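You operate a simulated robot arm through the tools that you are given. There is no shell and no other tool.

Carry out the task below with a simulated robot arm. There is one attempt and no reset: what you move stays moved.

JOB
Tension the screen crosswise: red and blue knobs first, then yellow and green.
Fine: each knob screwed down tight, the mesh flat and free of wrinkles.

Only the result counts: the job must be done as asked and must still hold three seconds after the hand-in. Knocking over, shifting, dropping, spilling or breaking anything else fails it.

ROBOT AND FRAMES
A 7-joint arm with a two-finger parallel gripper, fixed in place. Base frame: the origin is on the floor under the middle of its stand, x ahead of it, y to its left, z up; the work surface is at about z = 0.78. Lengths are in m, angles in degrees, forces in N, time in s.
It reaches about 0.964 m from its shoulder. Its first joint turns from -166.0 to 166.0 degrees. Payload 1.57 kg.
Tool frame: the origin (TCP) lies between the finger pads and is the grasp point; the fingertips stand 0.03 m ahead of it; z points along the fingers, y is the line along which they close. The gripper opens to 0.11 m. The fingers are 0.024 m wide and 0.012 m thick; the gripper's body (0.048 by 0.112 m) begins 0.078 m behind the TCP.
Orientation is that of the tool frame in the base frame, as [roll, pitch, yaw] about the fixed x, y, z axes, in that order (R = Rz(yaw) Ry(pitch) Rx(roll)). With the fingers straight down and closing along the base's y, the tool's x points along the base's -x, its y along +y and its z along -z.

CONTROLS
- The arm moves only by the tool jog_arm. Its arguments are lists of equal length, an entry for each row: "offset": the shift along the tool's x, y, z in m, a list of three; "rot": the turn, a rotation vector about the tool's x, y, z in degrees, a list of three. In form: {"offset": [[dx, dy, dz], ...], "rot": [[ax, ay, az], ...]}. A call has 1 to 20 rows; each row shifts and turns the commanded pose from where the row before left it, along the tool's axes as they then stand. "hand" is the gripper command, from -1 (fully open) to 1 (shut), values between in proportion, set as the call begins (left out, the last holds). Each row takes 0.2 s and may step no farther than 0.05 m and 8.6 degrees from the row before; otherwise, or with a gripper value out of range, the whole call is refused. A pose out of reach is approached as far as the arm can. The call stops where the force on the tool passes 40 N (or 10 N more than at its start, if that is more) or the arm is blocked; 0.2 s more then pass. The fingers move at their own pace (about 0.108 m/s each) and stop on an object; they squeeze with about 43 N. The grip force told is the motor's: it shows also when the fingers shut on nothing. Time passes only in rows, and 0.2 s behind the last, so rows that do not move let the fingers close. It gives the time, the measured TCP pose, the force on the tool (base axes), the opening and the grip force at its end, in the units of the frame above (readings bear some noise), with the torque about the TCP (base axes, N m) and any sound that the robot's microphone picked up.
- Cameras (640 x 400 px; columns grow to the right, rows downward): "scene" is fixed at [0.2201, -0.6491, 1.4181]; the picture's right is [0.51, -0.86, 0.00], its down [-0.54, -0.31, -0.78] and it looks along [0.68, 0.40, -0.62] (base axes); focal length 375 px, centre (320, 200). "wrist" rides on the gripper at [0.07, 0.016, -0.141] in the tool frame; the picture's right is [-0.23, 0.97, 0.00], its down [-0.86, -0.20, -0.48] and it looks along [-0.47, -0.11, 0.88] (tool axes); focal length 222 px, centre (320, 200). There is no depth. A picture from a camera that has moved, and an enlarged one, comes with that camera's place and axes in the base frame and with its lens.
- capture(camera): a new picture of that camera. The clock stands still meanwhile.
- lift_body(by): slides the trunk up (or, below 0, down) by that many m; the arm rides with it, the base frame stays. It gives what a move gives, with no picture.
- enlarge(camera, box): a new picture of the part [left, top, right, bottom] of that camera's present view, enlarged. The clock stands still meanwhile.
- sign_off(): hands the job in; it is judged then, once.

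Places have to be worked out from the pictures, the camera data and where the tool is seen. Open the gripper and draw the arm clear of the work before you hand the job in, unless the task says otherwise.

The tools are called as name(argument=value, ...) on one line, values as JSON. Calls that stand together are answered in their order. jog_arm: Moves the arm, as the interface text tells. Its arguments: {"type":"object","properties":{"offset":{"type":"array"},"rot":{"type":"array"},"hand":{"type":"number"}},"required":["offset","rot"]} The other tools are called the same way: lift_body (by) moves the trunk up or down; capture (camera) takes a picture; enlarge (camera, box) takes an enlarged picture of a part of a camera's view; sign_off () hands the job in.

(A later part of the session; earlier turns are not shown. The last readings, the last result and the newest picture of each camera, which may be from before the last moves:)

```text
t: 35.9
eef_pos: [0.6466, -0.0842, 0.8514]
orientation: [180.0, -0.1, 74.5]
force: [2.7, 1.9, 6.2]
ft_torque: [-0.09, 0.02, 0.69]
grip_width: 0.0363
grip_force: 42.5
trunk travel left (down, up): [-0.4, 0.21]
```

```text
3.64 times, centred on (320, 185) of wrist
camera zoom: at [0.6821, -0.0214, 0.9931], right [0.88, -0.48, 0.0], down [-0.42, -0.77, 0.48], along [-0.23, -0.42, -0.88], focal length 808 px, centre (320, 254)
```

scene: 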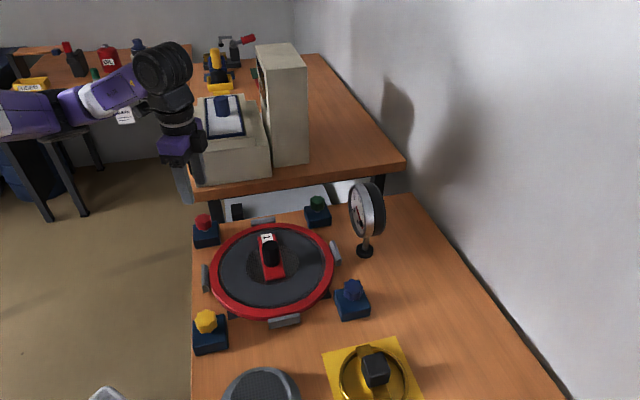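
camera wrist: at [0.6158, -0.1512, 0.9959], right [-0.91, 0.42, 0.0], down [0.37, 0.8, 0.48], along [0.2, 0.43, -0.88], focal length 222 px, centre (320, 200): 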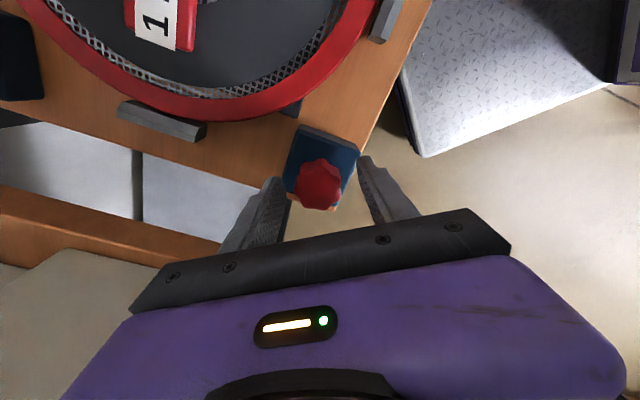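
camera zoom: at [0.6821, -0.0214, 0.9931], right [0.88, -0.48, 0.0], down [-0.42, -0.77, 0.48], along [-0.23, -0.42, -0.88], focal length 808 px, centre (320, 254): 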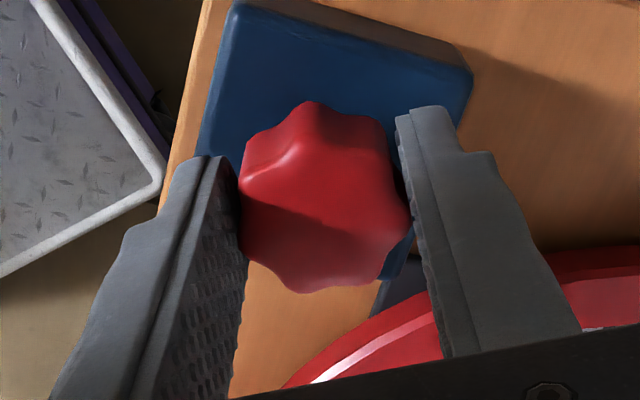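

Torque is flat at 0.69 while the knob shifts in the pads, so the grip is now slipping on a knob that resists. I open the fingers and inspect the gap beneath the red knob and the gauge.

jog_arm(offset=[[0, 0, 0], [0, 0, 0]], rot=[[0, 0, 0], [0, 0, 0]], hand=-0.1)

enlarge(camera="scene", box=[180, 200, 240, 250])

enlarge(camera="scene", box=[290, 160, 420, 270])

enlarge(camera="wrist", box=[240, 130, 400, 240])

enlarge(camera="scene", box=[185, 205, 345, 330])

```text
t: 36.5
eef_pos: [0.6467, -0.0843, 0.8508]
orientation: [-180.0, 0.0, 74.5]
force: [-0.4, -0.2, 1.1]
ft_torque: [0.0, 0.01, -0.03]
grip_width: 0.0604
grip_force: 0.0
trunk travel left (down, up): [-0.4, 0.21]
```

```text
8.00 times, centred on (210, 225) of scene
camera zoom: at [0.2201, -0.6491, 1.4181], right [0.51, -0.86, 0.0], down [-0.54, -0.31, -0.78], along [0.68, 0.4, -0.62], focal length 3002 px, centre (1200, 0)
```

zoom: 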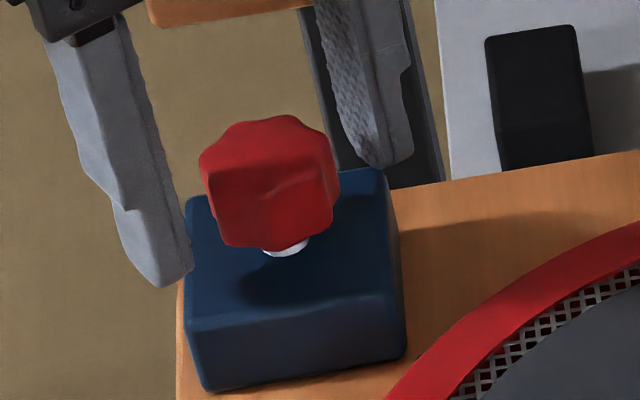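

```text
3.64 times, centred on (355, 215) of scene
camera zoom: at [0.2201, -0.6491, 1.4181], right [0.51, -0.86, 0.0], down [-0.54, -0.31, -0.78], along [0.68, 0.4, -0.62], focal length 1365 px, centre (193, 146)
```

zoom: 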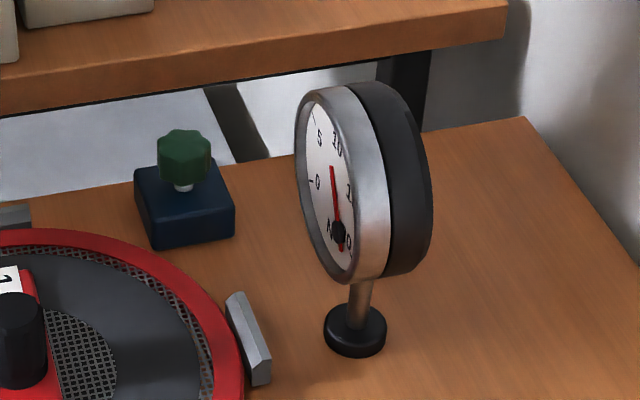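

```text
3.64 times, centred on (320, 185) of wrist
camera zoom: at [0.6819, -0.0217, 0.9926], right [0.88, -0.48, 0.0], down [-0.42, -0.77, 0.48], along [-0.23, -0.42, -0.88], focal length 808 px, centre (320, 254)
```

zoom: 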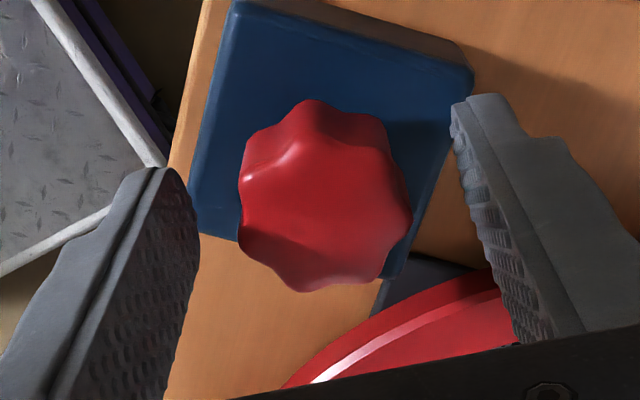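

```text
3.20 times, centred on (265, 268) of scene
camera zoom: at [0.2201, -0.6491, 1.4181], right [0.51, -0.86, 0.0], down [-0.54, -0.31, -0.78], along [0.68, 0.4, -0.62], focal length 1201 px, centre (496, -16)
```

zoom: 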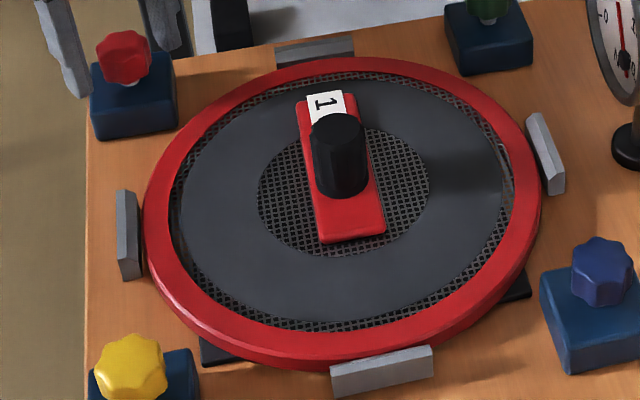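

The gauge needle has moved clockwise, so it reads screen tension and the red knob is working. The bare-screw gap has shrunk but I want to know whether the knob is seated, so I re-grip here (pads on two lobes/one lobe) and turn in small steps.

jog_arm(offset=[[0, 0, 0.0], [0, 0, 0], [0, 0, 0]], rot=[[0, 0, 0], [0, 0, 0], [0, 0, 0]], hand=1)

jog_arm(offset=[[0, 0, 0.0]], rot=[[0, 0, 4]])

jog_arm(offset=[[0, 0, 0.0]], rot=[[0, 0, 4]])

jog_arm(offset=[[0, 0, 0.0]], rot=[[0, 0, 4]])

enlarge(camera="wrist", box=[240, 130, 400, 240])

```text
t: 37.3
eef_pos: [0.6471, -0.0843, 0.8512]
orientation: [180.0, 0.0, 74.4]
force: [2.1, -0.4, -1.1]
ft_torque: [-0.03, -0.02, 0.0]
grip_width: 0.0361
grip_force: 42.8
trunk travel left (down, up): [-0.4, 0.21]
```

```text
t: 37.7
eef_pos: [0.6472, -0.0851, 0.8505]
orientation: [-179.9, 0.0, 70.5]
force: [-2.2, 0.3, -3.4]
ft_torque: [0.14, -0.11, 0.7]
grip_width: 0.0363
grip_force: 43.5
trunk travel left (down, up): [-0.4, 0.21]
```

```text
t: 38.1
eef_pos: [0.6469, -0.0859, 0.8519]
orientation: [-180.0, -0.1, 66.5]
force: [0.8, -0.7, -4.3]
ft_torque: [-0.06, 0.11, 0.69]
grip_width: 0.0361
grip_force: 42.7
trunk travel left (down, up): [-0.4, 0.21]
```

```text
t: 38.5
eef_pos: [0.6478, -0.0845, 0.8513]
orientation: [180.0, -0.1, 62.5]
force: [3.5, 0.3, -4.1]
ft_torque: [-0.03, -0.06, 0.72]
grip_width: 0.0364
grip_force: 43.1
trunk travel left (down, up): [-0.4, 0.21]
```

```text
3.64 times, centred on (320, 185) of wrist
camera zoom: at [0.6947, -0.0299, 0.9929], right [0.76, -0.65, 0.0], down [-0.57, -0.67, 0.48], along [-0.31, -0.36, -0.88], focal length 808 px, centre (320, 254)
```

zoom: 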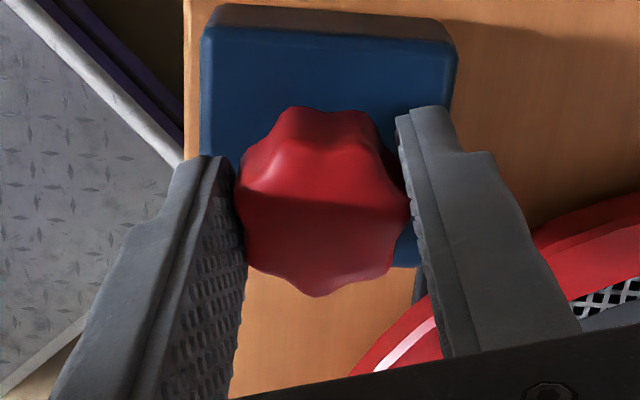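

The knob stays put while the pads slip at a constant 0.70 N·m, so red is screwed hard down. I open, rise to z≈1.0, unwind the wrist to yaw ~180 and look at the gauge from there.

jog_arm(offset=[[0, 0, 0], [0, 0, 0], [0, 0, -0.02], [0, 0, -0.04], [0, 0, -0.045], [0, 0, -0.045], [0, 0, 0], [0, 0, 0], [0, 0, 0], [0, 0, 0], [0, 0, 0], [0, 0, 0], [0, 0, 0]], rot=[[0, 0, 0], [0, 0, 0], [0, 0, 0], [0, 0, 0], [0, 0, 0], [0, 0, 0], [0, 0, -8.5], [0, 0, -8.5], [0, 0, -8.5], [0, 0, -8.5], [0, 0, -8.5], [0, 0, -8.5], [0, 0, -8.5]], hand=-0.1)

jog_arm(offset=[[0, 0, 0], [0, 0, 0], [0, 0, 0], [0, 0, 0], [0, 0, 0], [0, 0, 0], [0, 0, 0]], rot=[[0, 0, -8.5], [0, 0, -8.5], [0, 0, -8.5], [0, 0, -8.5], [0, 0, -8.5], [0, 0, -8.5], [0, 0, -7]])

capture(camera="wrist")

enlarge(camera="wrist", box=[60, 220, 200, 340])

enlarge(camera="scene", box=[340, 175, 395, 235])

enlarge(camera="scene", box=[180, 200, 240, 250])

```text
t: 41.3
eef_pos: [0.647, -0.0848, 1.0011]
orientation: [179.9, -0.1, 122.1]
force: [-0.8, 0.3, -0.1]
ft_torque: [0.0, 0.02, -0.01]
grip_width: 0.0601
grip_force: 0.0
trunk travel left (down, up): [-0.4, 0.21]
```

```text
t: 42.9
eef_pos: [0.6478, -0.0841, 1.0012]
orientation: [-179.9, 0.1, -179.8]
force: [0.6, -0.6, -0.9]
ft_torque: [0.01, -0.04, 0.02]
grip_width: 0.0607
grip_force: 0.0
trunk travel left (down, up): [-0.4, 0.21]
```

```text
taken
camera wrist: at [0.578, -0.0683, 1.1427], right [0.23, 0.97, 0.0], down [0.86, -0.2, 0.48], along [0.47, -0.11, -0.88], focal length 222 px, centre (320, 200)
```

wrist: 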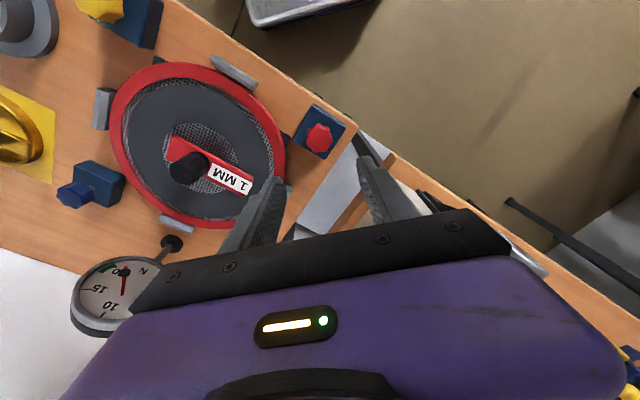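

```text
3.33 times, centred on (130, 280) of wrist
camera zoom: at [0.578, -0.0683, 1.1427], right [0.23, 0.97, 0.0], down [0.86, -0.2, 0.48], along [0.47, -0.11, -0.88], focal length 740 px, centre (953, -67)
```

zoom: 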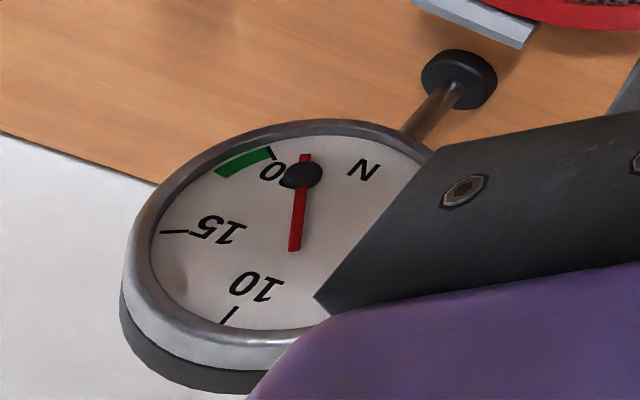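

```text
6.67 times, centred on (368, 205) of scene
camera zoom: at [0.2201, -0.6491, 1.4181], right [0.51, -0.86, 0.0], down [-0.54, -0.31, -0.78], along [0.68, 0.4, -0.62], focal length 2502 px, centre (3, 167)
```

zoom: 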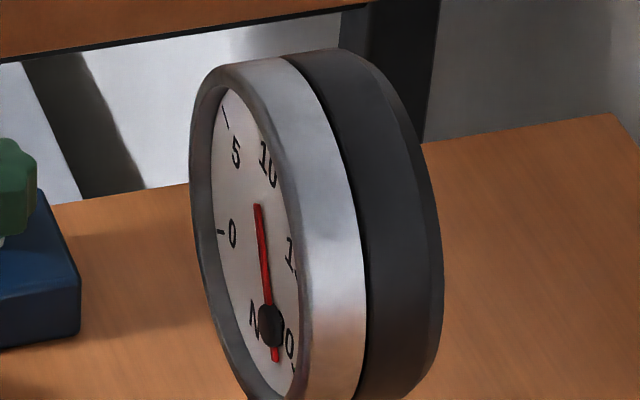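

```text
8.00 times, centred on (210, 225) of scene
camera zoom: at [0.2201, -0.6491, 1.4181], right [0.51, -0.86, 0.0], down [-0.54, -0.31, -0.78], along [0.68, 0.4, -0.62], focal length 3002 px, centre (1200, 0)
```

zoom: 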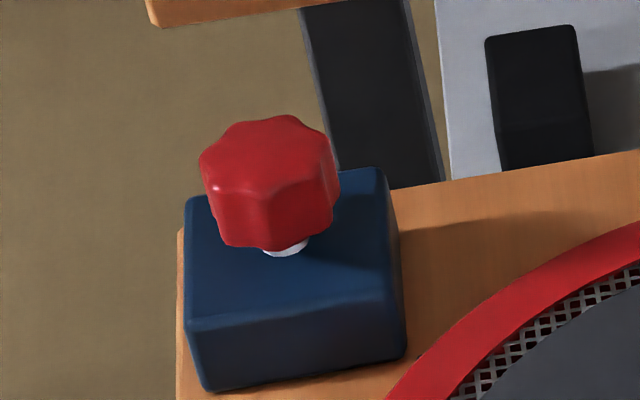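

Red is seated; the gauge needle has advanced (roughly 6 N now, green zone near 18–20). Next is blue, estimated at (0.6475,-0.469); I travel there at z=1.0, then wind the wrist to yaw ≈ -129°.

jog_arm(offset=[[0, -0.048, 0], [0, -0.048, 0], [0, -0.048, 0], [0, -0.048, 0], [0, -0.048, 0], [0, -0.048, 0], [0, -0.048, 0], [0, -0.048, 0], [0, 0, 0], [0, 0, 0], [0, 0, 0], [0, 0, 0], [0, 0, 0], [0, 0, 0], [0, 0, 0]], rot=[[0, 0, 0], [0, 0, 0], [0, 0, 0], [0, 0, 0], [0, 0, 0], [0, 0, 0], [0, 0, 0], [0, 0, 0], [0, 0, -8.5], [0, 0, -8.5], [0, 0, -8.5], [0, 0, -8.5], [0, 0, -8.5], [0, 0, -8.5], [0, 0, 0]], hand=-0.1)

capture(camera="wrist")

capture(camera="scene")

```text
t: 46.1
eef_pos: [0.6474, -0.468, 1.0011]
orientation: [-180.0, 0.1, -129.0]
force: [-0.9, 0.2, 0.9]
ft_torque: [-0.03, 0.03, 0.05]
grip_width: 0.0605
grip_force: 0.0
trunk travel left (down, up): [-0.4, 0.21]
```

```text
taken
camera wrist: at [0.5911, -0.5123, 1.1428], right [-0.62, 0.79, 0.0], down [0.69, 0.54, 0.48], along [0.38, 0.29, -0.88], focal length 222 px, centre (320, 200)
```

wrist: 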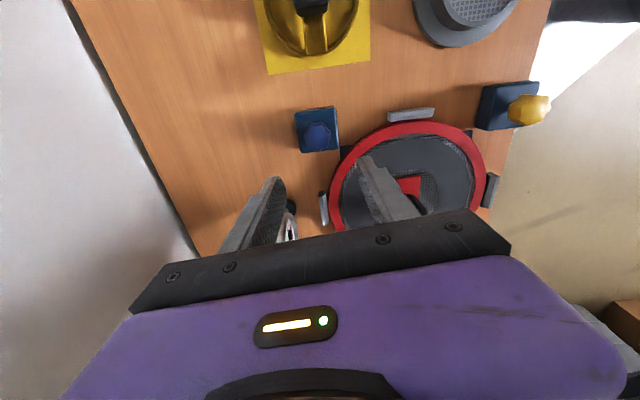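

```text
taken
```

scene: 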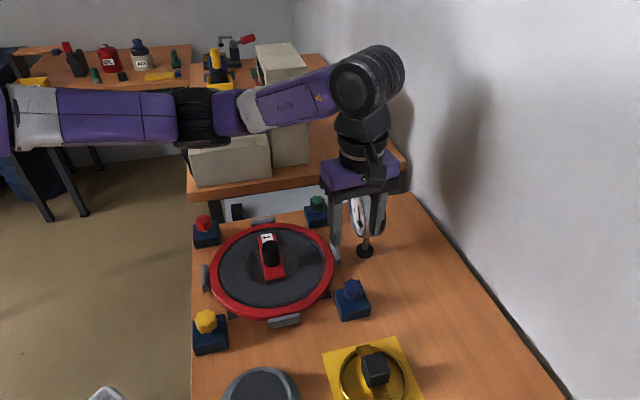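

Blue appears slightly off from my estimate (at (317,132) in the wrist view, expected v≈140), so I enlarge to measure it more precisely.

enlarge(camera="wrist", box=[280, 95, 360, 165])

enlarge(camera="scene", box=[320, 265, 390, 325])

enlarge(camera="scene", box=[185, 195, 225, 255])

```text
5.71 times, centred on (320, 130) of wrist
camera zoom: at [0.5911, -0.5123, 1.1428], right [-0.62, 0.79, 0.0], down [0.69, 0.54, 0.48], along [0.38, 0.29, -0.88], focal length 1269 px, centre (320, 600)
```

zoom: 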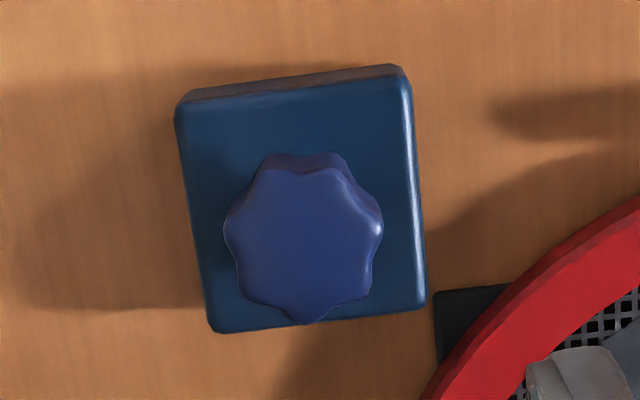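

```text
6.67 times, centred on (355, 295) of scene
camera zoom: at [0.2201, -0.6491, 1.4181], right [0.51, -0.86, 0.0], down [-0.54, -0.31, -0.78], along [0.68, 0.4, -0.62], focal length 2502 px, centre (87, -433)
```

zoom: 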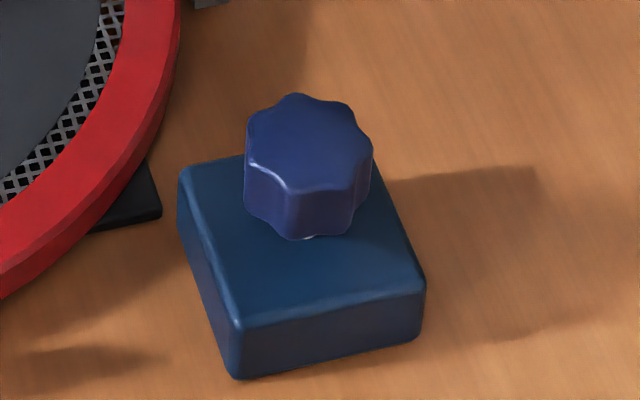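

```text
6.67 times, centred on (205, 225) of scene
camera zoom: at [0.2201, -0.6491, 1.4181], right [0.51, -0.86, 0.0], down [-0.54, -0.31, -0.78], along [0.68, 0.4, -0.62], focal length 2502 px, centre (1087, 33)
```

zoom: 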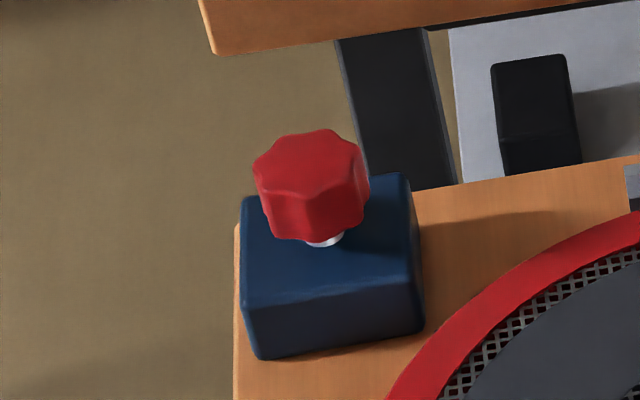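

The refined blue position is about (0.6495,-0.4715). I shift there and descend to z≈0.90 to re-measure.

jog_arm(offset=[[0.0007, -0.0031, 0.02], [0, 0, 0.03], [0, 0, 0.03], [0, 0, 0.02], [0, 0, 0]], rot=[[0, 0, 0], [0, 0, 0], [0, 0, 0], [0, 0, 0], [0, 0, 0]])

enlarge(camera="wrist", box=[240, 110, 400, 220])

enlarge(camera="scene", box=[300, 190, 420, 330])

```text
t: 47.3
eef_pos: [0.6481, -0.4715, 0.901]
orientation: [-180.0, 0.0, -129.0]
force: [0.6, -0.5, 0.4]
ft_torque: [-0.03, 0.01, 0.0]
grip_width: 0.0606
grip_force: 0.0
trunk travel left (down, up): [-0.4, 0.21]
```

```text
3.64 times, centred on (320, 165) of wrist
camera zoom: at [0.5932, -0.5157, 1.0435], right [-0.61, 0.79, 0.0], down [0.69, 0.54, 0.48], along [0.38, 0.29, -0.88], focal length 808 px, centre (320, 327)
```

zoom: 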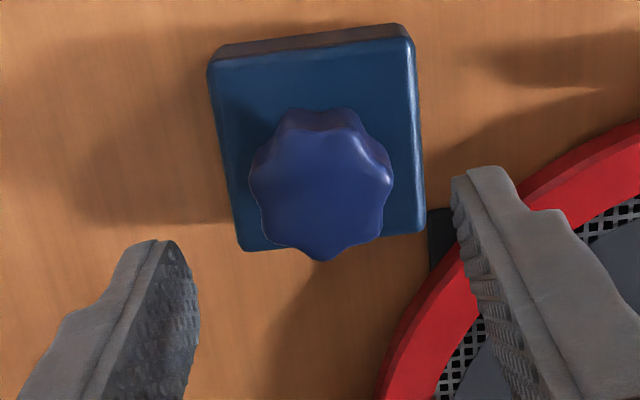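

```text
2.86 times, centred on (360, 260) of scene
camera zoom: at [0.2201, -0.6491, 1.4181], right [0.51, -0.86, 0.0], down [-0.54, -0.31, -0.78], along [0.68, 0.4, -0.62], focal length 1072 px, centre (206, 29)
```

zoom: 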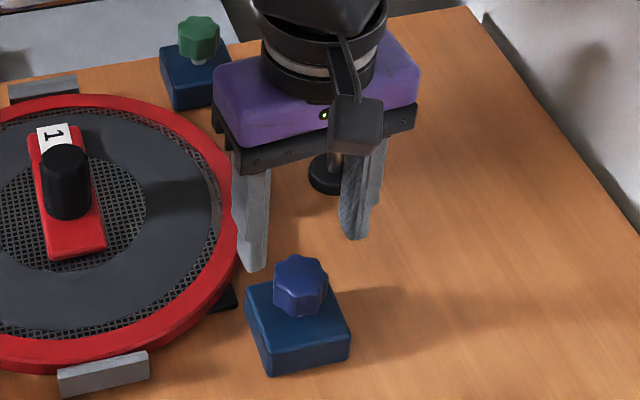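

Blue sits ~2 mm toward tool +x of the TCP and centred laterally. I correct that and descend to z≈0.854.

jog_arm(offset=[[0.002, 0, 0.02], [0, 0, 0.018], [0, 0, 0.009], [0, 0, 0]], rot=[[0, 0, 0], [0, 0, 0], [0, 0, 0], [0, 0, 0]])

enlarge(camera="wrist", box=[240, 130, 400, 240])

enlarge(camera="scene", box=[300, 190, 420, 330])

```text
t: 48.3
eef_pos: [0.6476, -0.4721, 0.8536]
orientation: [179.9, 0.0, -128.9]
force: [0.4, 0.2, -0.1]
ft_torque: [0.03, -0.02, -0.03]
grip_width: 0.0603
grip_force: 0.0
trunk travel left (down, up): [-0.4, 0.21]
```

```text
3.64 times, centred on (320, 185) of wrist
camera zoom: at [0.5924, -0.5164, 0.996], right [-0.61, 0.79, 0.0], down [0.69, 0.54, 0.48], along [0.38, 0.29, -0.88], focal length 808 px, centre (320, 254)
```

zoom: 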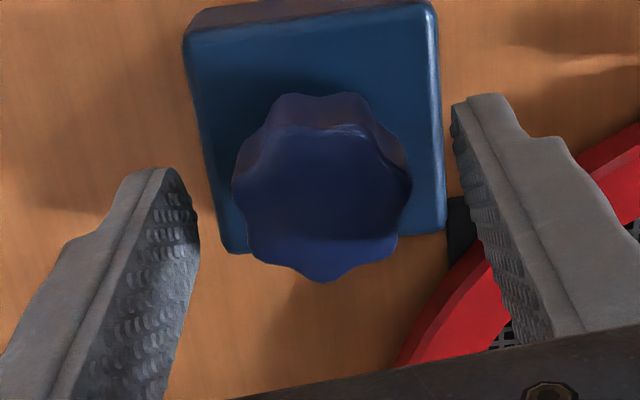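

```text
2.86 times, centred on (360, 260) of scene
camera zoom: at [0.2201, -0.6491, 1.4181], right [0.51, -0.86, 0.0], down [-0.54, -0.31, -0.78], along [0.68, 0.4, -0.62], focal length 1072 px, centre (206, 29)
```

zoom: 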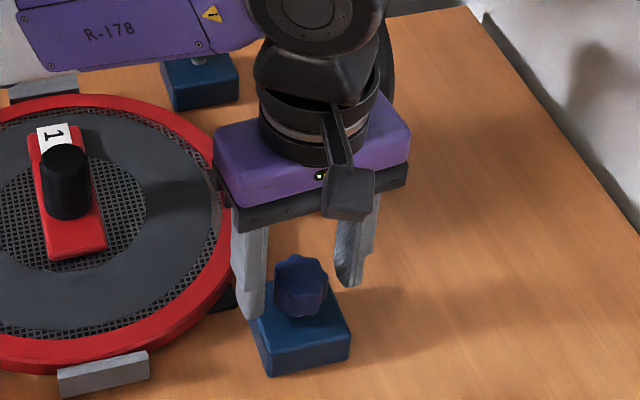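

Comparing with the red views, blue is still ~1.5 mm toward tool +x. I nudge that and close on it.

jog_arm(offset=[[0.0015, 0, 0], [0, 0, 0]], rot=[[0, 0, 0], [0, 0, 0]])

jog_arm(offset=[[0, 0, 0], [0, 0, 0], [0, 0, 0]], rot=[[0, 0, 0], [0, 0, 0], [0, 0, 0]], hand=1)

```text
t: 48.9
eef_pos: [0.6476, -0.4741, 0.8531]
orientation: [180.0, 0.0, -129.0]
force: [-0.7, -0.7, -0.4]
ft_torque: [-0.01, 0.01, -0.03]
grip_width: 0.0605
grip_force: 0.1
trunk travel left (down, up): [-0.4, 0.21]
```

```text
t: 49.7
eef_pos: [0.6476, -0.4734, 0.854]
orientation: [180.0, 0.0, -129.0]
force: [-3.6, 4.3, 2.2]
ft_torque: [0.11, 0.08, -0.01]
grip_width: 0.0362
grip_force: 43.2
trunk travel left (down, up): [-0.4, 0.21]
```

Gripped with only ~5 N of side load. I turn 32° clockwise with slight down-follow and check.

jog_arm(offset=[[0, 0, 0.0001], [0, 0, 0.0001], [0, 0, 0.0001], [0, 0, 0.0001]], rot=[[0, 0, 8], [0, 0, 8], [0, 0, 8], [0, 0, 8]])

```text
t: 50.7
eef_pos: [0.6459, -0.4748, 0.8528]
orientation: [180.0, -0.1, -161.1]
force: [-2.6, 9.8, -1.2]
ft_torque: [0.06, -0.41, 0.03]
grip_width: 0.0358
grip_force: 43.0
trunk travel left (down, up): [-0.4, 0.21]
```

Loads are small. I trim 0.6 mm and continue 56° more.

jog_arm(offset=[[0, 0.0006, 0.0001], [-5e-05, 7e-05, 0.0001], [-5e-05, 7e-05, 0.0001], [-5e-05, 7e-05, 0.0001], [-5e-05, 7e-05, 0.0001], [-5e-05, 7e-05, 0.0001], [-5e-05, 7e-05, 0.0001], [-5e-05, 7e-05, 0.0001]], rot=[[0, 0, 0], [0, 0, 8], [0, 0, 8], [0, 0, 8], [0, 0, 8], [0, 0, 8], [0, 0, 8], [0, 0, 8]])

```text
t: 52.5
eef_pos: [0.6462, -0.4724, 0.8522]
orientation: [-180.0, 0.0, 142.8]
force: [-5.5, -3.5, -2.4]
ft_torque: [-0.16, 0.22, 0.02]
grip_width: 0.036
grip_force: 42.7
trunk travel left (down, up): [-0.4, 0.21]
```

Still light loads (6 N). Another 56° clockwise.

jog_arm(offset=[[0.0001, -0.0002, 0.0002], [0, 0, 0.0001], [0, 0, 0.0001], [0, 0, 0.0001], [0, 0, 0.0001], [0, 0, 0.0001], [0, 0, 0.0001], [0, 0, 0.0001]], rot=[[0, 0, 0], [0, 0, 8], [0, 0, 8], [0, 0, 8], [0, 0, 8], [0, 0, 8], [0, 0, 8], [0, 0, 8]])

enlarge(camera="wrist", box=[240, 130, 400, 240])

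```text
t: 54.3
eef_pos: [0.6465, -0.4723, 0.851]
orientation: [-179.9, 0.0, 86.8]
force: [-12.9, -6.6, -4.5]
ft_torque: [0.26, 0.32, 0.04]
grip_width: 0.0362
grip_force: 42.6
trunk travel left (down, up): [-0.4, 0.21]
```

```text
3.64 times, centred on (320, 185) of wrist
camera zoom: at [0.6676, -0.4041, 0.9932], right [0.96, -0.28, 0.0], down [-0.25, -0.84, 0.48], along [-0.13, -0.46, -0.88], focal length 808 px, centre (320, 254)
```

zoom: 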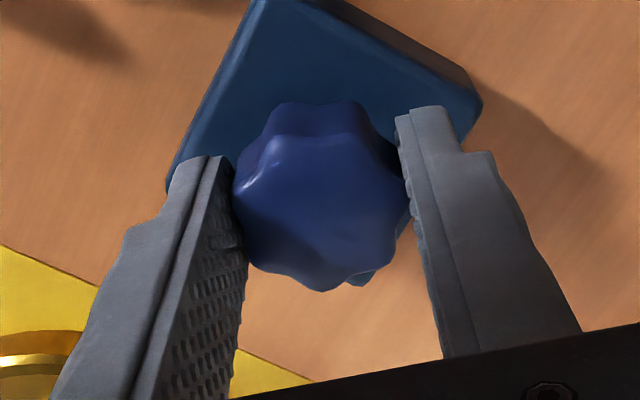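

144° turned so far, torque still nil. I trim and continue in 32° pieces, watching for the torque rise.

jog_arm(offset=[[-0.0004, -0.0006, 0.0003], [0, 0, 0.0001], [0, 0, 0.0001], [0, 0, 0.0001], [0, 0, 0.0001]], rot=[[0, 0, 0], [0, 0, 8], [0, 0, 8], [0, 0, 8], [0, 0, 8]])

```text
t: 55.5
eef_pos: [0.6464, -0.4719, 0.8518]
orientation: [-180.0, -0.2, 55.0]
force: [-0.6, -2.7, -4.2]
ft_torque: [-0.29, 0.17, 0.67]
grip_width: 0.0362
grip_force: 42.9
trunk travel left (down, up): [-0.4, 0.21]
```

Torque has risen to 0.67 N·m, just as red did at its stop. I turn 12° more to confirm it is seated, then release and rise.

jog_arm(offset=[[0, 0, 0], [0, 0, 0]], rot=[[0, 0, 6], [0, 0, 6]])

enlarge(camera="wrist", box=[240, 130, 400, 240])

jog_arm(offset=[[0, 0, 0]], rot=[[0, 0, 6]])

enlarge(camera="wrist", box=[240, 130, 400, 240])

```text
t: 56.1
eef_pos: [0.6474, -0.4726, 0.8505]
orientation: [-180.0, 0.0, 43.0]
force: [2.4, -0.7, -2.2]
ft_torque: [0.11, 0.1, 0.72]
grip_width: 0.0364
grip_force: 42.8
trunk travel left (down, up): [-0.4, 0.21]
```

```text
3.64 times, centred on (320, 185) of wrist
camera zoom: at [0.7096, -0.4372, 0.9929], right [0.5, -0.87, 0.0], down [-0.76, -0.44, 0.48], along [-0.41, -0.24, -0.88], focal length 808 px, centre (320, 254)
```

zoom: 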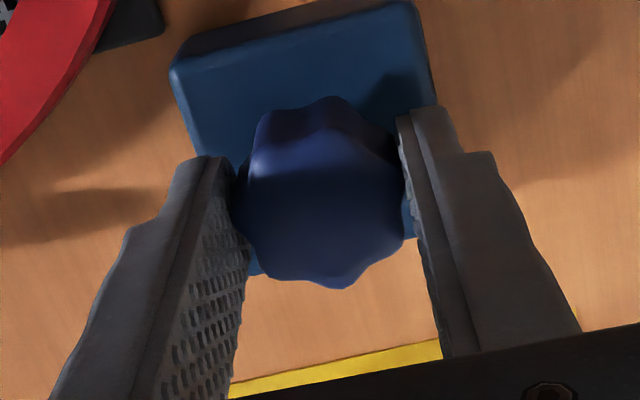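

```text
t: 56.5
eef_pos: [0.6476, -0.4733, 0.8497]
orientation: [180.0, -0.1, 37.0]
force: [5.3, -2.0, -1.0]
ft_torque: [0.1, -0.1, 0.72]
grip_width: 0.036
grip_force: 43.0
trunk travel left (down, up): [-0.4, 0.21]
```

```text
3.64 times, centred on (320, 185) of wrist
camera zoom: at [0.7129, -0.4439, 0.993], right [0.4, -0.91, 0.0], down [-0.8, -0.35, 0.48], along [-0.44, -0.19, -0.88], focal length 808 px, centre (320, 254)
```

zoom: 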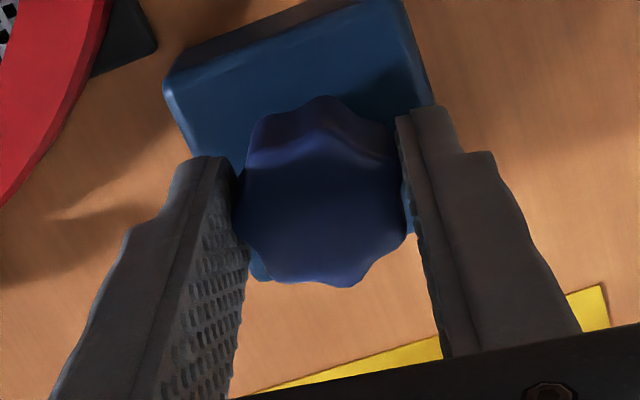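

The pads slip again at 0.72 N·m with the knob fixed, so blue is tight. I release, rise, and wind back toward yaw 180 while checking the gauge and knobs.

jog_arm(offset=[[0, 0, 0], [0, 0, 0], [0, 0, -0.03], [0, 0, -0.04], [0, 0, -0.04], [0, 0, -0.04], [0, 0, 0], [0, 0, 0], [0, 0, 0], [0, 0, 0], [0, 0, 0], [0, 0, 0], [0, 0, 0]], rot=[[0, 0, 0], [0, 0, 0], [0, 0, 0], [0, 0, 0], [0, 0, 0], [0, 0, 0], [0, 0, -8.5], [0, 0, -8.5], [0, 0, -8.5], [0, 0, -8.5], [0, 0, -8.5], [0, 0, -8.5], [0, 0, -8.5]], hand=-0.1)

jog_arm(offset=[[0, 0, 0], [0, 0, 0], [0, 0, 0], [0, 0, 0], [0, 0, 0], [0, 0, 0], [0, 0, 0], [0, 0, 0], [0, 0, 0], [0, 0, 0]], rot=[[0, 0, -8.5], [0, 0, -8.5], [0, 0, -8.5], [0, 0, -8.5], [0, 0, -8.5], [0, 0, -8.5], [0, 0, -8.5], [0, 0, -8.5], [0, 0, -8.5], [0, 0, -7]])

enlarge(camera="scene", box=[320, 265, 390, 325])

enlarge(camera="scene", box=[185, 170, 395, 330])

```text
t: 59.3
eef_pos: [0.646, -0.4741, 1.0015]
orientation: [179.9, -0.1, 96.6]
force: [0.4, -0.5, 0.2]
ft_torque: [0.01, 0.05, 0.03]
grip_width: 0.0602
grip_force: 0.1
trunk travel left (down, up): [-0.4, 0.21]
```

```text
t: 61.5
eef_pos: [0.647, -0.4744, 1.0002]
orientation: [-179.9, 0.0, -179.9]
force: [0.2, 0.1, 0.4]
ft_torque: [0.0, 0.0, -0.02]
grip_width: 0.0606
grip_force: 0.0
trunk travel left (down, up): [-0.4, 0.21]
```

```text
6.67 times, centred on (355, 295) of scene
camera zoom: at [0.2201, -0.6491, 1.4181], right [0.51, -0.86, 0.0], down [-0.54, -0.31, -0.78], along [0.68, 0.4, -0.62], focal length 2502 px, centre (87, -433)
```

zoom: 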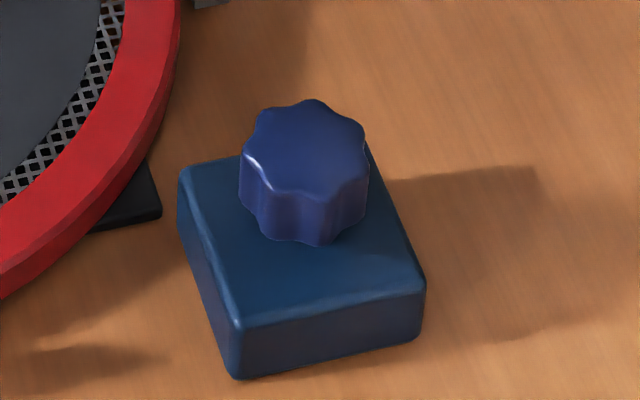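

```text
2.50 times, centred on (290, 250) of scene
camera zoom: at [0.2201, -0.6491, 1.4181], right [0.51, -0.86, 0.0], down [-0.54, -0.31, -0.78], along [0.68, 0.4, -0.62], focal length 938 px, centre (395, 75)
```

zoom: 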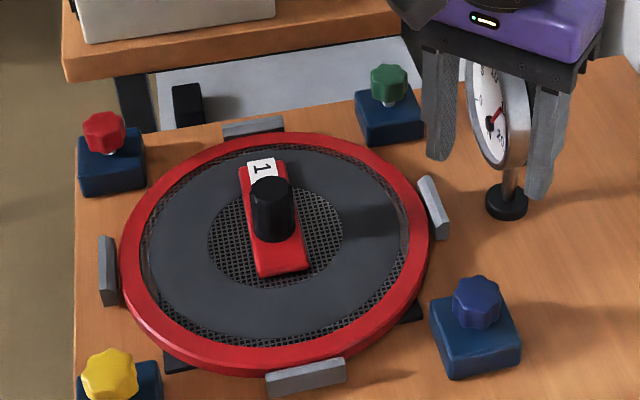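

Blue is visibly lower now and the gauge needle has advanced further. I zoom on the gauge.

enlarge(camera="scene", box=[340, 175, 395, 240])

capture(camera="wrist")

enlarge(camera="scene", box=[180, 290, 250, 370])

```text
6.15 times, centred on (368, 208) of scene
camera zoom: at [0.2201, -0.6491, 1.4181], right [0.51, -0.86, 0.0], down [-0.54, -0.31, -0.78], along [0.68, 0.4, -0.62], focal length 2310 px, centre (28, 154)
```

zoom: 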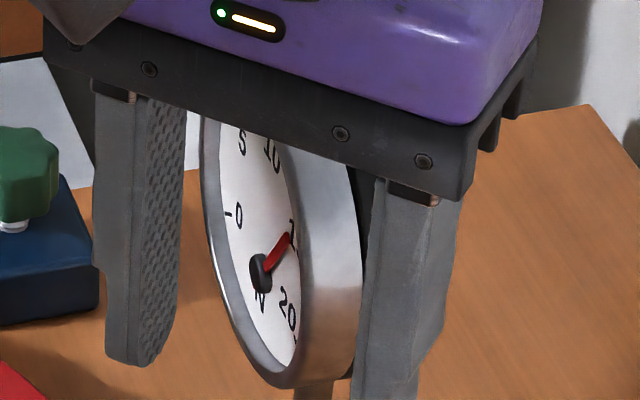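

```text
taken
camera wrist: at [0.5772, -0.457, 1.1427], right [0.22, 0.97, 0.0], down [0.86, -0.2, 0.48], along [0.47, -0.11, -0.88], focal length 222 px, centre (320, 200)
```

wrist: 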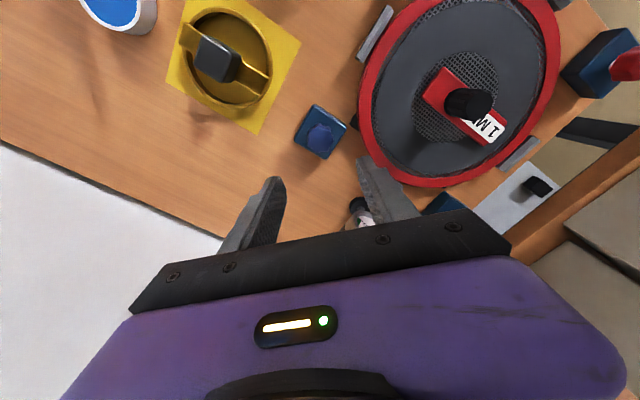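

```text
5.00 times, centred on (215, 330) of scene
camera zoom: at [0.2201, -0.6491, 1.4181], right [0.51, -0.86, 0.0], down [-0.54, -0.31, -0.78], along [0.68, 0.4, -0.62], focal length 1877 px, centre (845, -450)
```

zoom: 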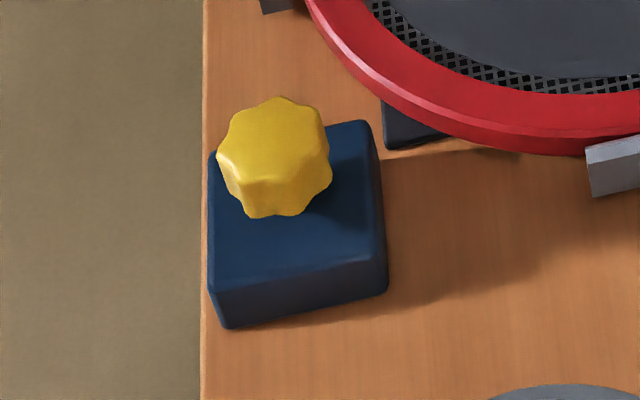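

By fitting the dial, the needle went from about 6 to 8 (red) to 13 (blue), with green at ~18–20, so tension builds as expected. Next is yellow at about (0.4535,-0.279); I travel there at z=1.0 and check reach.

jog_arm(offset=[[0.0322, 0.0324, 0], [0.0322, 0.0324, 0], [0.0322, 0.0324, 0], [0.0322, 0.0324, 0], [0.0322, 0.0324, 0], [0.0322, 0.0324, 0], [0, 0, 0]], rot=[[0, 0, 0], [0, 0, 0], [0, 0, 0], [0, 0, 0], [0, 0, 0], [0, 0, 0], [0, 0, 0]], hand=-0.1)

capture(camera="wrist")

capture(camera="scene")

```text
t: 63.1
eef_pos: [0.4563, -0.2812, 1.0]
orientation: [179.8, 0.0, -179.9]
force: [0.3, 0.0, -0.6]
ft_torque: [0.01, -0.01, -0.01]
grip_width: 0.0606
grip_force: 0.0
trunk travel left (down, up): [-0.4, 0.21]
```

```text
taken
camera wrist: at [0.3865, -0.2647, 1.1417], right [0.23, 0.97, 0.0], down [0.86, -0.2, 0.48], along [0.47, -0.11, -0.88], focal length 222 px, centre (320, 200)
```

wrist: 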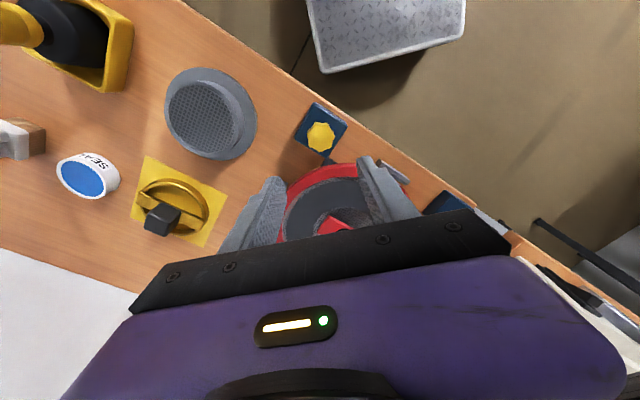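

```text
taken
```

scene: 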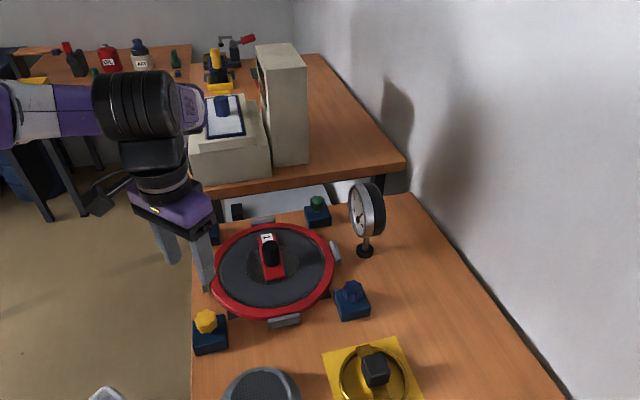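

Yellow appears at (320,138), nearly under the tool. I wind the wrist -51° for the start of the stroke and enlarge to measure.

jog_arm(offset=[[0, 0, 0], [0, 0, 0], [0, 0, 0], [0, 0, 0], [0, 0, 0], [0, 0, 0], [0, 0, 0]], rot=[[0, 0, -8.5], [0, 0, -8.5], [0, 0, -8.5], [0, 0, -8.5], [0, 0, -8.5], [0, 0, -8.5], [0, 0, 0]])

enlarge(camera="wrist", box=[280, 95, 360, 165])

enlarge(camera="scene", box=[340, 175, 395, 240])

```text
t: 64.7
eef_pos: [0.5311, -0.2821, 0.9681]
orientation: [180.0, -0.2, -129.2]
force: [0.5, 0.1, 0.2]
ft_torque: [0.01, -0.02, -0.02]
grip_width: 0.0603
grip_force: 0.1
out of reach, approached as far as the arm can: row 4, 5, 6
trunk travel left (down, up): [-0.4, 0.21]
```

```text
5.71 times, centred on (320, 130) of wrist
camera zoom: at [0.4759, -0.3269, 1.1108], right [-0.61, 0.79, 0.0], down [0.7, 0.54, 0.48], along [0.38, 0.29, -0.88], focal length 1269 px, centre (320, 600)
```

zoom: 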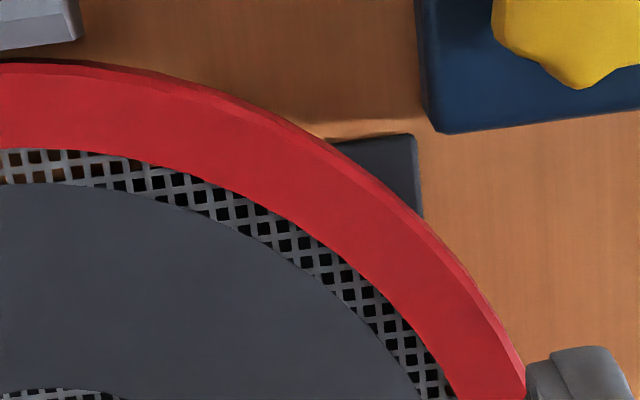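

```text
6.15 times, centred on (368, 208) of scene
camera zoom: at [0.2201, -0.6491, 1.4181], right [0.51, -0.86, 0.0], down [-0.54, -0.31, -0.78], along [0.68, 0.4, -0.62], focal length 2310 px, centre (28, 154)
```

zoom: 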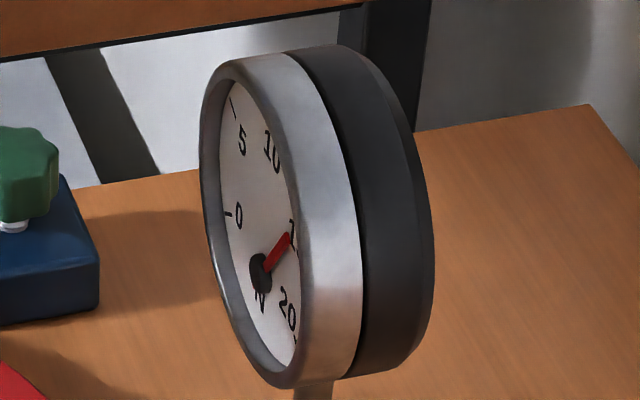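

Near yellow the wrist can't wind as far back (limit about yaw -154°), and the tool drifted at height, touching nothing. I rotate forward to yaw -160°, go back over yellow at z=1.0 and then test the forward range in the air.

jog_arm(offset=[[0, 0, -0.008], [0, 0, -0.008], [0, 0, -0.008], [0, 0, -0.008], [0.024, 0.0096, 0], [0.024, 0.0096, 0], [0.024, 0.0096, 0], [0, 0, 0]], rot=[[0, 0, 7.75], [0, 0, 7.75], [0, 0, 7.75], [0, 0, 7.75], [0, 0, 0], [0, 0, 0], [0, 0, 0], [0, 0, 0]])

jog_arm(offset=[[0, 0, 0], [0, 0, 0], [0, 0, 0], [0, 0, 0], [0, 0, 0], [0, 0, 0], [0, 0, 0], [0, 0, 0], [0, 0, 0], [0, 0, 0], [0, 0, 0], [0, 0, 0]], rot=[[0, 0, 8.5], [0, 0, 8.5], [0, 0, 8.5], [0, 0, 8.5], [0, 0, 8.5], [0, 0, 8.5], [0, 0, 8.5], [0, 0, 8.5], [0, 0, 8.5], [0, 0, 8.5], [0, 0, 8.5], [0, 0, 8.5]])

```text
t: 66.5
eef_pos: [0.4537, -0.2798, 1.0019]
orientation: [-180.0, 0.0, -160.0]
force: [-0.3, 0.6, -0.3]
ft_torque: [-0.02, -0.01, -0.02]
grip_width: 0.0605
grip_force: 0.1
trunk travel left (down, up): [-0.4, 0.21]
```

```text
t: 69.1
eef_pos: [0.4552, -0.2808, 1.0013]
orientation: [180.0, 0.1, 97.7]
force: [0.8, 0.1, 0.1]
ft_torque: [0.0, -0.02, 0.01]
grip_width: 0.0603
grip_force: 0.1
trunk travel left (down, up): [-0.4, 0.21]
```

Fine so far. I test another 85° forward at this height.

jog_arm(offset=[[0, 0, 0], [0, 0, 0], [0, 0, 0], [0, 0, 0], [0, 0, 0], [0, 0, 0], [0, 0, 0], [0, 0, 0], [0, 0, 0], [0, 0, 0]], rot=[[0, 0, 8.5], [0, 0, 8.5], [0, 0, 8.5], [0, 0, 8.5], [0, 0, 8.5], [0, 0, 8.5], [0, 0, 8.5], [0, 0, 8.5], [0, 0, 8.5], [0, 0, 8.5]])

enlarge(camera="wrist", box=[280, 95, 360, 165])

```text
t: 71.3
eef_pos: [0.4545, -0.2806, 1.0013]
orientation: [180.0, 0.1, 12.9]
force: [0.1, -0.3, -0.5]
ft_torque: [0.02, -0.02, 0.01]
grip_width: 0.0605
grip_force: 0.0
trunk travel left (down, up): [-0.4, 0.21]
```

```text
5.71 times, centred on (320, 130) of wrist
camera zoom: at [0.5265, -0.2805, 1.1431], right [0.0, -1.0, 0.0], down [-0.88, 0.0, 0.48], along [-0.48, 0.0, -0.88], focal length 1269 px, centre (320, 600)
```

zoom: 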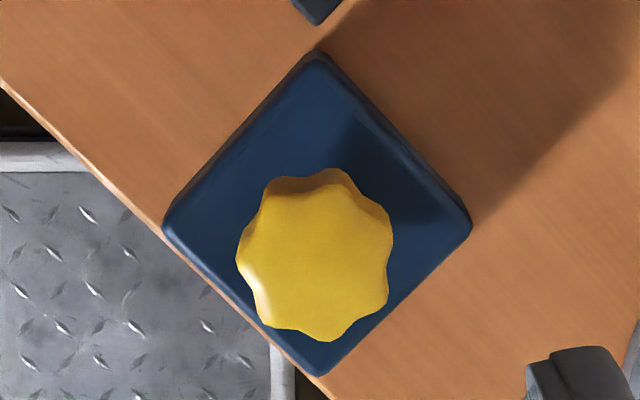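

Forward range is good to yaw 13°. Yellow's axis measures at about (0.4533,-0.2788); I wind back to yaw -160°, shifting there on the way.

jog_arm(offset=[[-0.0008, -0.0018, 0], [0, 0, 0], [0, 0, 0], [0, 0, 0], [0, 0, 0], [0, 0, 0], [0, 0, 0], [0, 0, 0], [0, 0, 0], [0, 0, 0], [0, 0, 0]], rot=[[0, 0, -8.5], [0, 0, -8.5], [0, 0, -8.5], [0, 0, -8.5], [0, 0, -8.5], [0, 0, -8.5], [0, 0, -8.5], [0, 0, -8.5], [0, 0, -8.5], [0, 0, -8.5], [0, 0, -8.5]])

jog_arm(offset=[[0, 0, 0], [0, 0, 0], [0, 0, 0], [0, 0, 0], [0, 0, 0], [0, 0, 0], [0, 0, 0], [0, 0, 0], [0, 0, 0], [0, 0, 0], [0, 0, 0]], rot=[[0, 0, -8.5], [0, 0, -8.5], [0, 0, -8.5], [0, 0, -8.5], [0, 0, -8.5], [0, 0, -8.5], [0, 0, -8.5], [0, 0, -8.5], [0, 0, -8.5], [0, 0, -8.5], [0, 0, -8.5]])

enlarge(camera="wrist", box=[280, 95, 360, 165])

```text
t: 73.7
eef_pos: [0.4543, -0.2791, 1.0011]
orientation: [180.0, -0.1, 106.6]
force: [-0.2, 0.6, -0.4]
ft_torque: [0.02, -0.01, -0.02]
grip_width: 0.0606
grip_force: 0.1
trunk travel left (down, up): [-0.4, 0.21]
```

```text
t: 76.1
eef_pos: [0.4535, -0.2786, 0.9998]
orientation: [-179.9, 0.0, -159.9]
force: [0.7, -0.9, 0.5]
ft_torque: [0.04, -0.04, 0.03]
grip_width: 0.0605
grip_force: 0.1
trunk travel left (down, up): [-0.4, 0.21]
```

```text
5.71 times, centred on (320, 130) of wrist
camera zoom: at [0.3828, -0.2874, 1.1427], right [-0.12, 0.99, 0.0], down [0.87, 0.11, 0.48], along [0.48, 0.06, -0.88], focal length 1269 px, centre (320, 600)
```

zoom: 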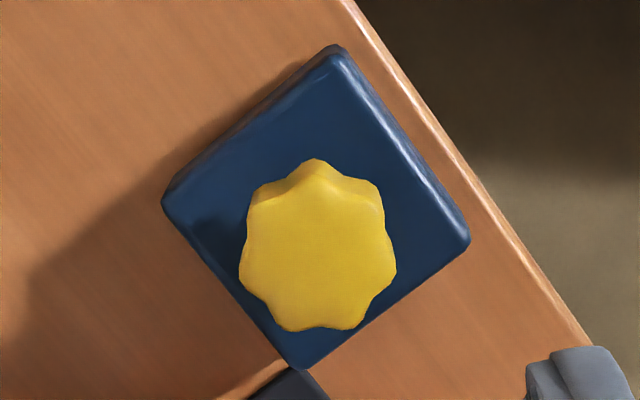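

Centred to within a millimetre. I descend to z≈0.854 and grip the yellow knob.

jog_arm(offset=[[0.0005, -0.0003, 0.04], [0, 0, 0.04], [0, 0, 0.035], [0, 0, 0.02], [0, 0, 0.011], [0, 0, 0]], rot=[[0, 0, 0], [0, 0, 0], [0, 0, 0], [0, 0, 0], [0, 0, 0], [0, 0, 0]])

enlarge(camera="wrist", box=[240, 130, 400, 240])

capture(camera="scene")

```text
t: 77.5
eef_pos: [0.4544, -0.2795, 0.8523]
orientation: [180.0, 0.0, -160.0]
force: [-0.1, -0.7, 0.3]
ft_torque: [0.01, -0.01, 0.01]
grip_width: 0.0607
grip_force: 0.1
trunk travel left (down, up): [-0.4, 0.21]
```

```text
3.64 times, centred on (320, 185) of wrist
camera zoom: at [0.3832, -0.2884, 0.9947], right [-0.12, 0.99, 0.0], down [0.87, 0.1, 0.48], along [0.48, 0.06, -0.88], focal length 808 px, centre (320, 254)
```

zoom: 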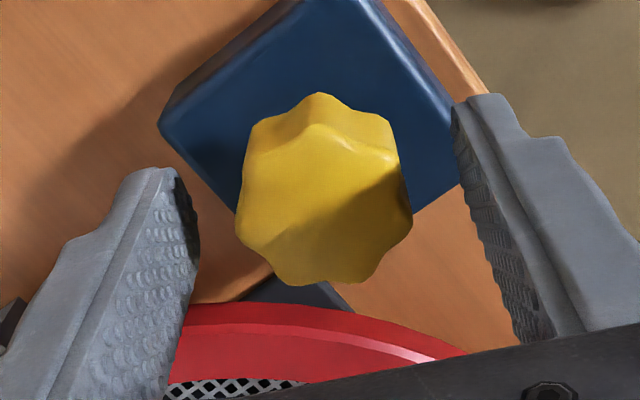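

```text
taken
```

scene: 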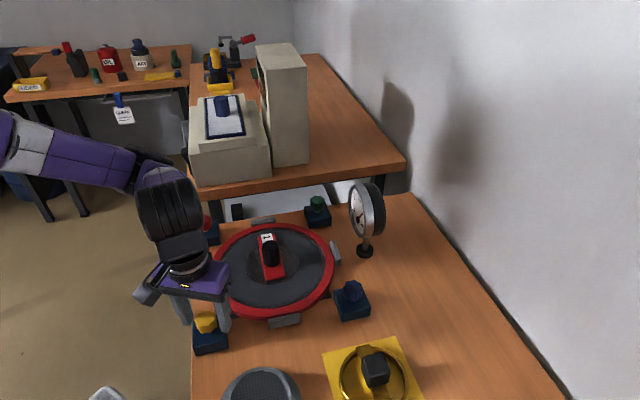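

Well centred, with clearance all around. I close on yellow.

jog_arm(offset=[[0, 0, 0], [0, 0, 0], [0, 0, 0]], rot=[[0, 0, 0], [0, 0, 0], [0, 0, 0]], hand=1)

```text
t: 78.3
eef_pos: [0.4533, -0.2794, 0.8525]
orientation: [179.9, 0.0, -159.9]
force: [-3.3, 9.9, -3.2]
ft_torque: [0.13, -0.13, 0.01]
grip_width: 0.0361
grip_force: 42.9
trunk travel left (down, up): [-0.4, 0.21]
```

A ~10 N side load; I shift 0.5 mm to relieve and turn 32° clockwise.

jog_arm(offset=[[0, 0.0005, 0.0001], [0, 0, 0.0001], [0, 0, 0.0001], [0, 0, 0.0001], [0, 0, 0.0001]], rot=[[0, 0, 0], [0, 0, 8], [0, 0, 8], [0, 0, 8], [0, 0, 8]])

```text
t: 79.5
eef_pos: [0.4529, -0.2787, 0.8535]
orientation: [179.9, 0.0, 167.9]
force: [11.3, -6.3, -38.0]
ft_torque: [-0.15, -0.26, 0.05]
grip_width: 0.0362
grip_force: 42.8
trunk travel left (down, up): [-0.4, 0.21]
```

A strong downward pull (-38 N) has built up: the knob is descending faster than I follow. I lower 0.8 mm and trim sideways before going on.

jog_arm(offset=[[-0.0005, 0.0001, 0.0004], [0, 0, 0.0004]], rot=[[0, 0, 0], [0, 0, 0]])

```text
t: 80.1
eef_pos: [0.4532, -0.2797, 0.8543]
orientation: [180.0, -0.1, 168.0]
force: [11.4, -7.7, -32.5]
ft_torque: [-0.11, -0.48, 0.02]
grip_width: 0.0361
grip_force: 42.4
trunk travel left (down, up): [-0.4, 0.21]
```

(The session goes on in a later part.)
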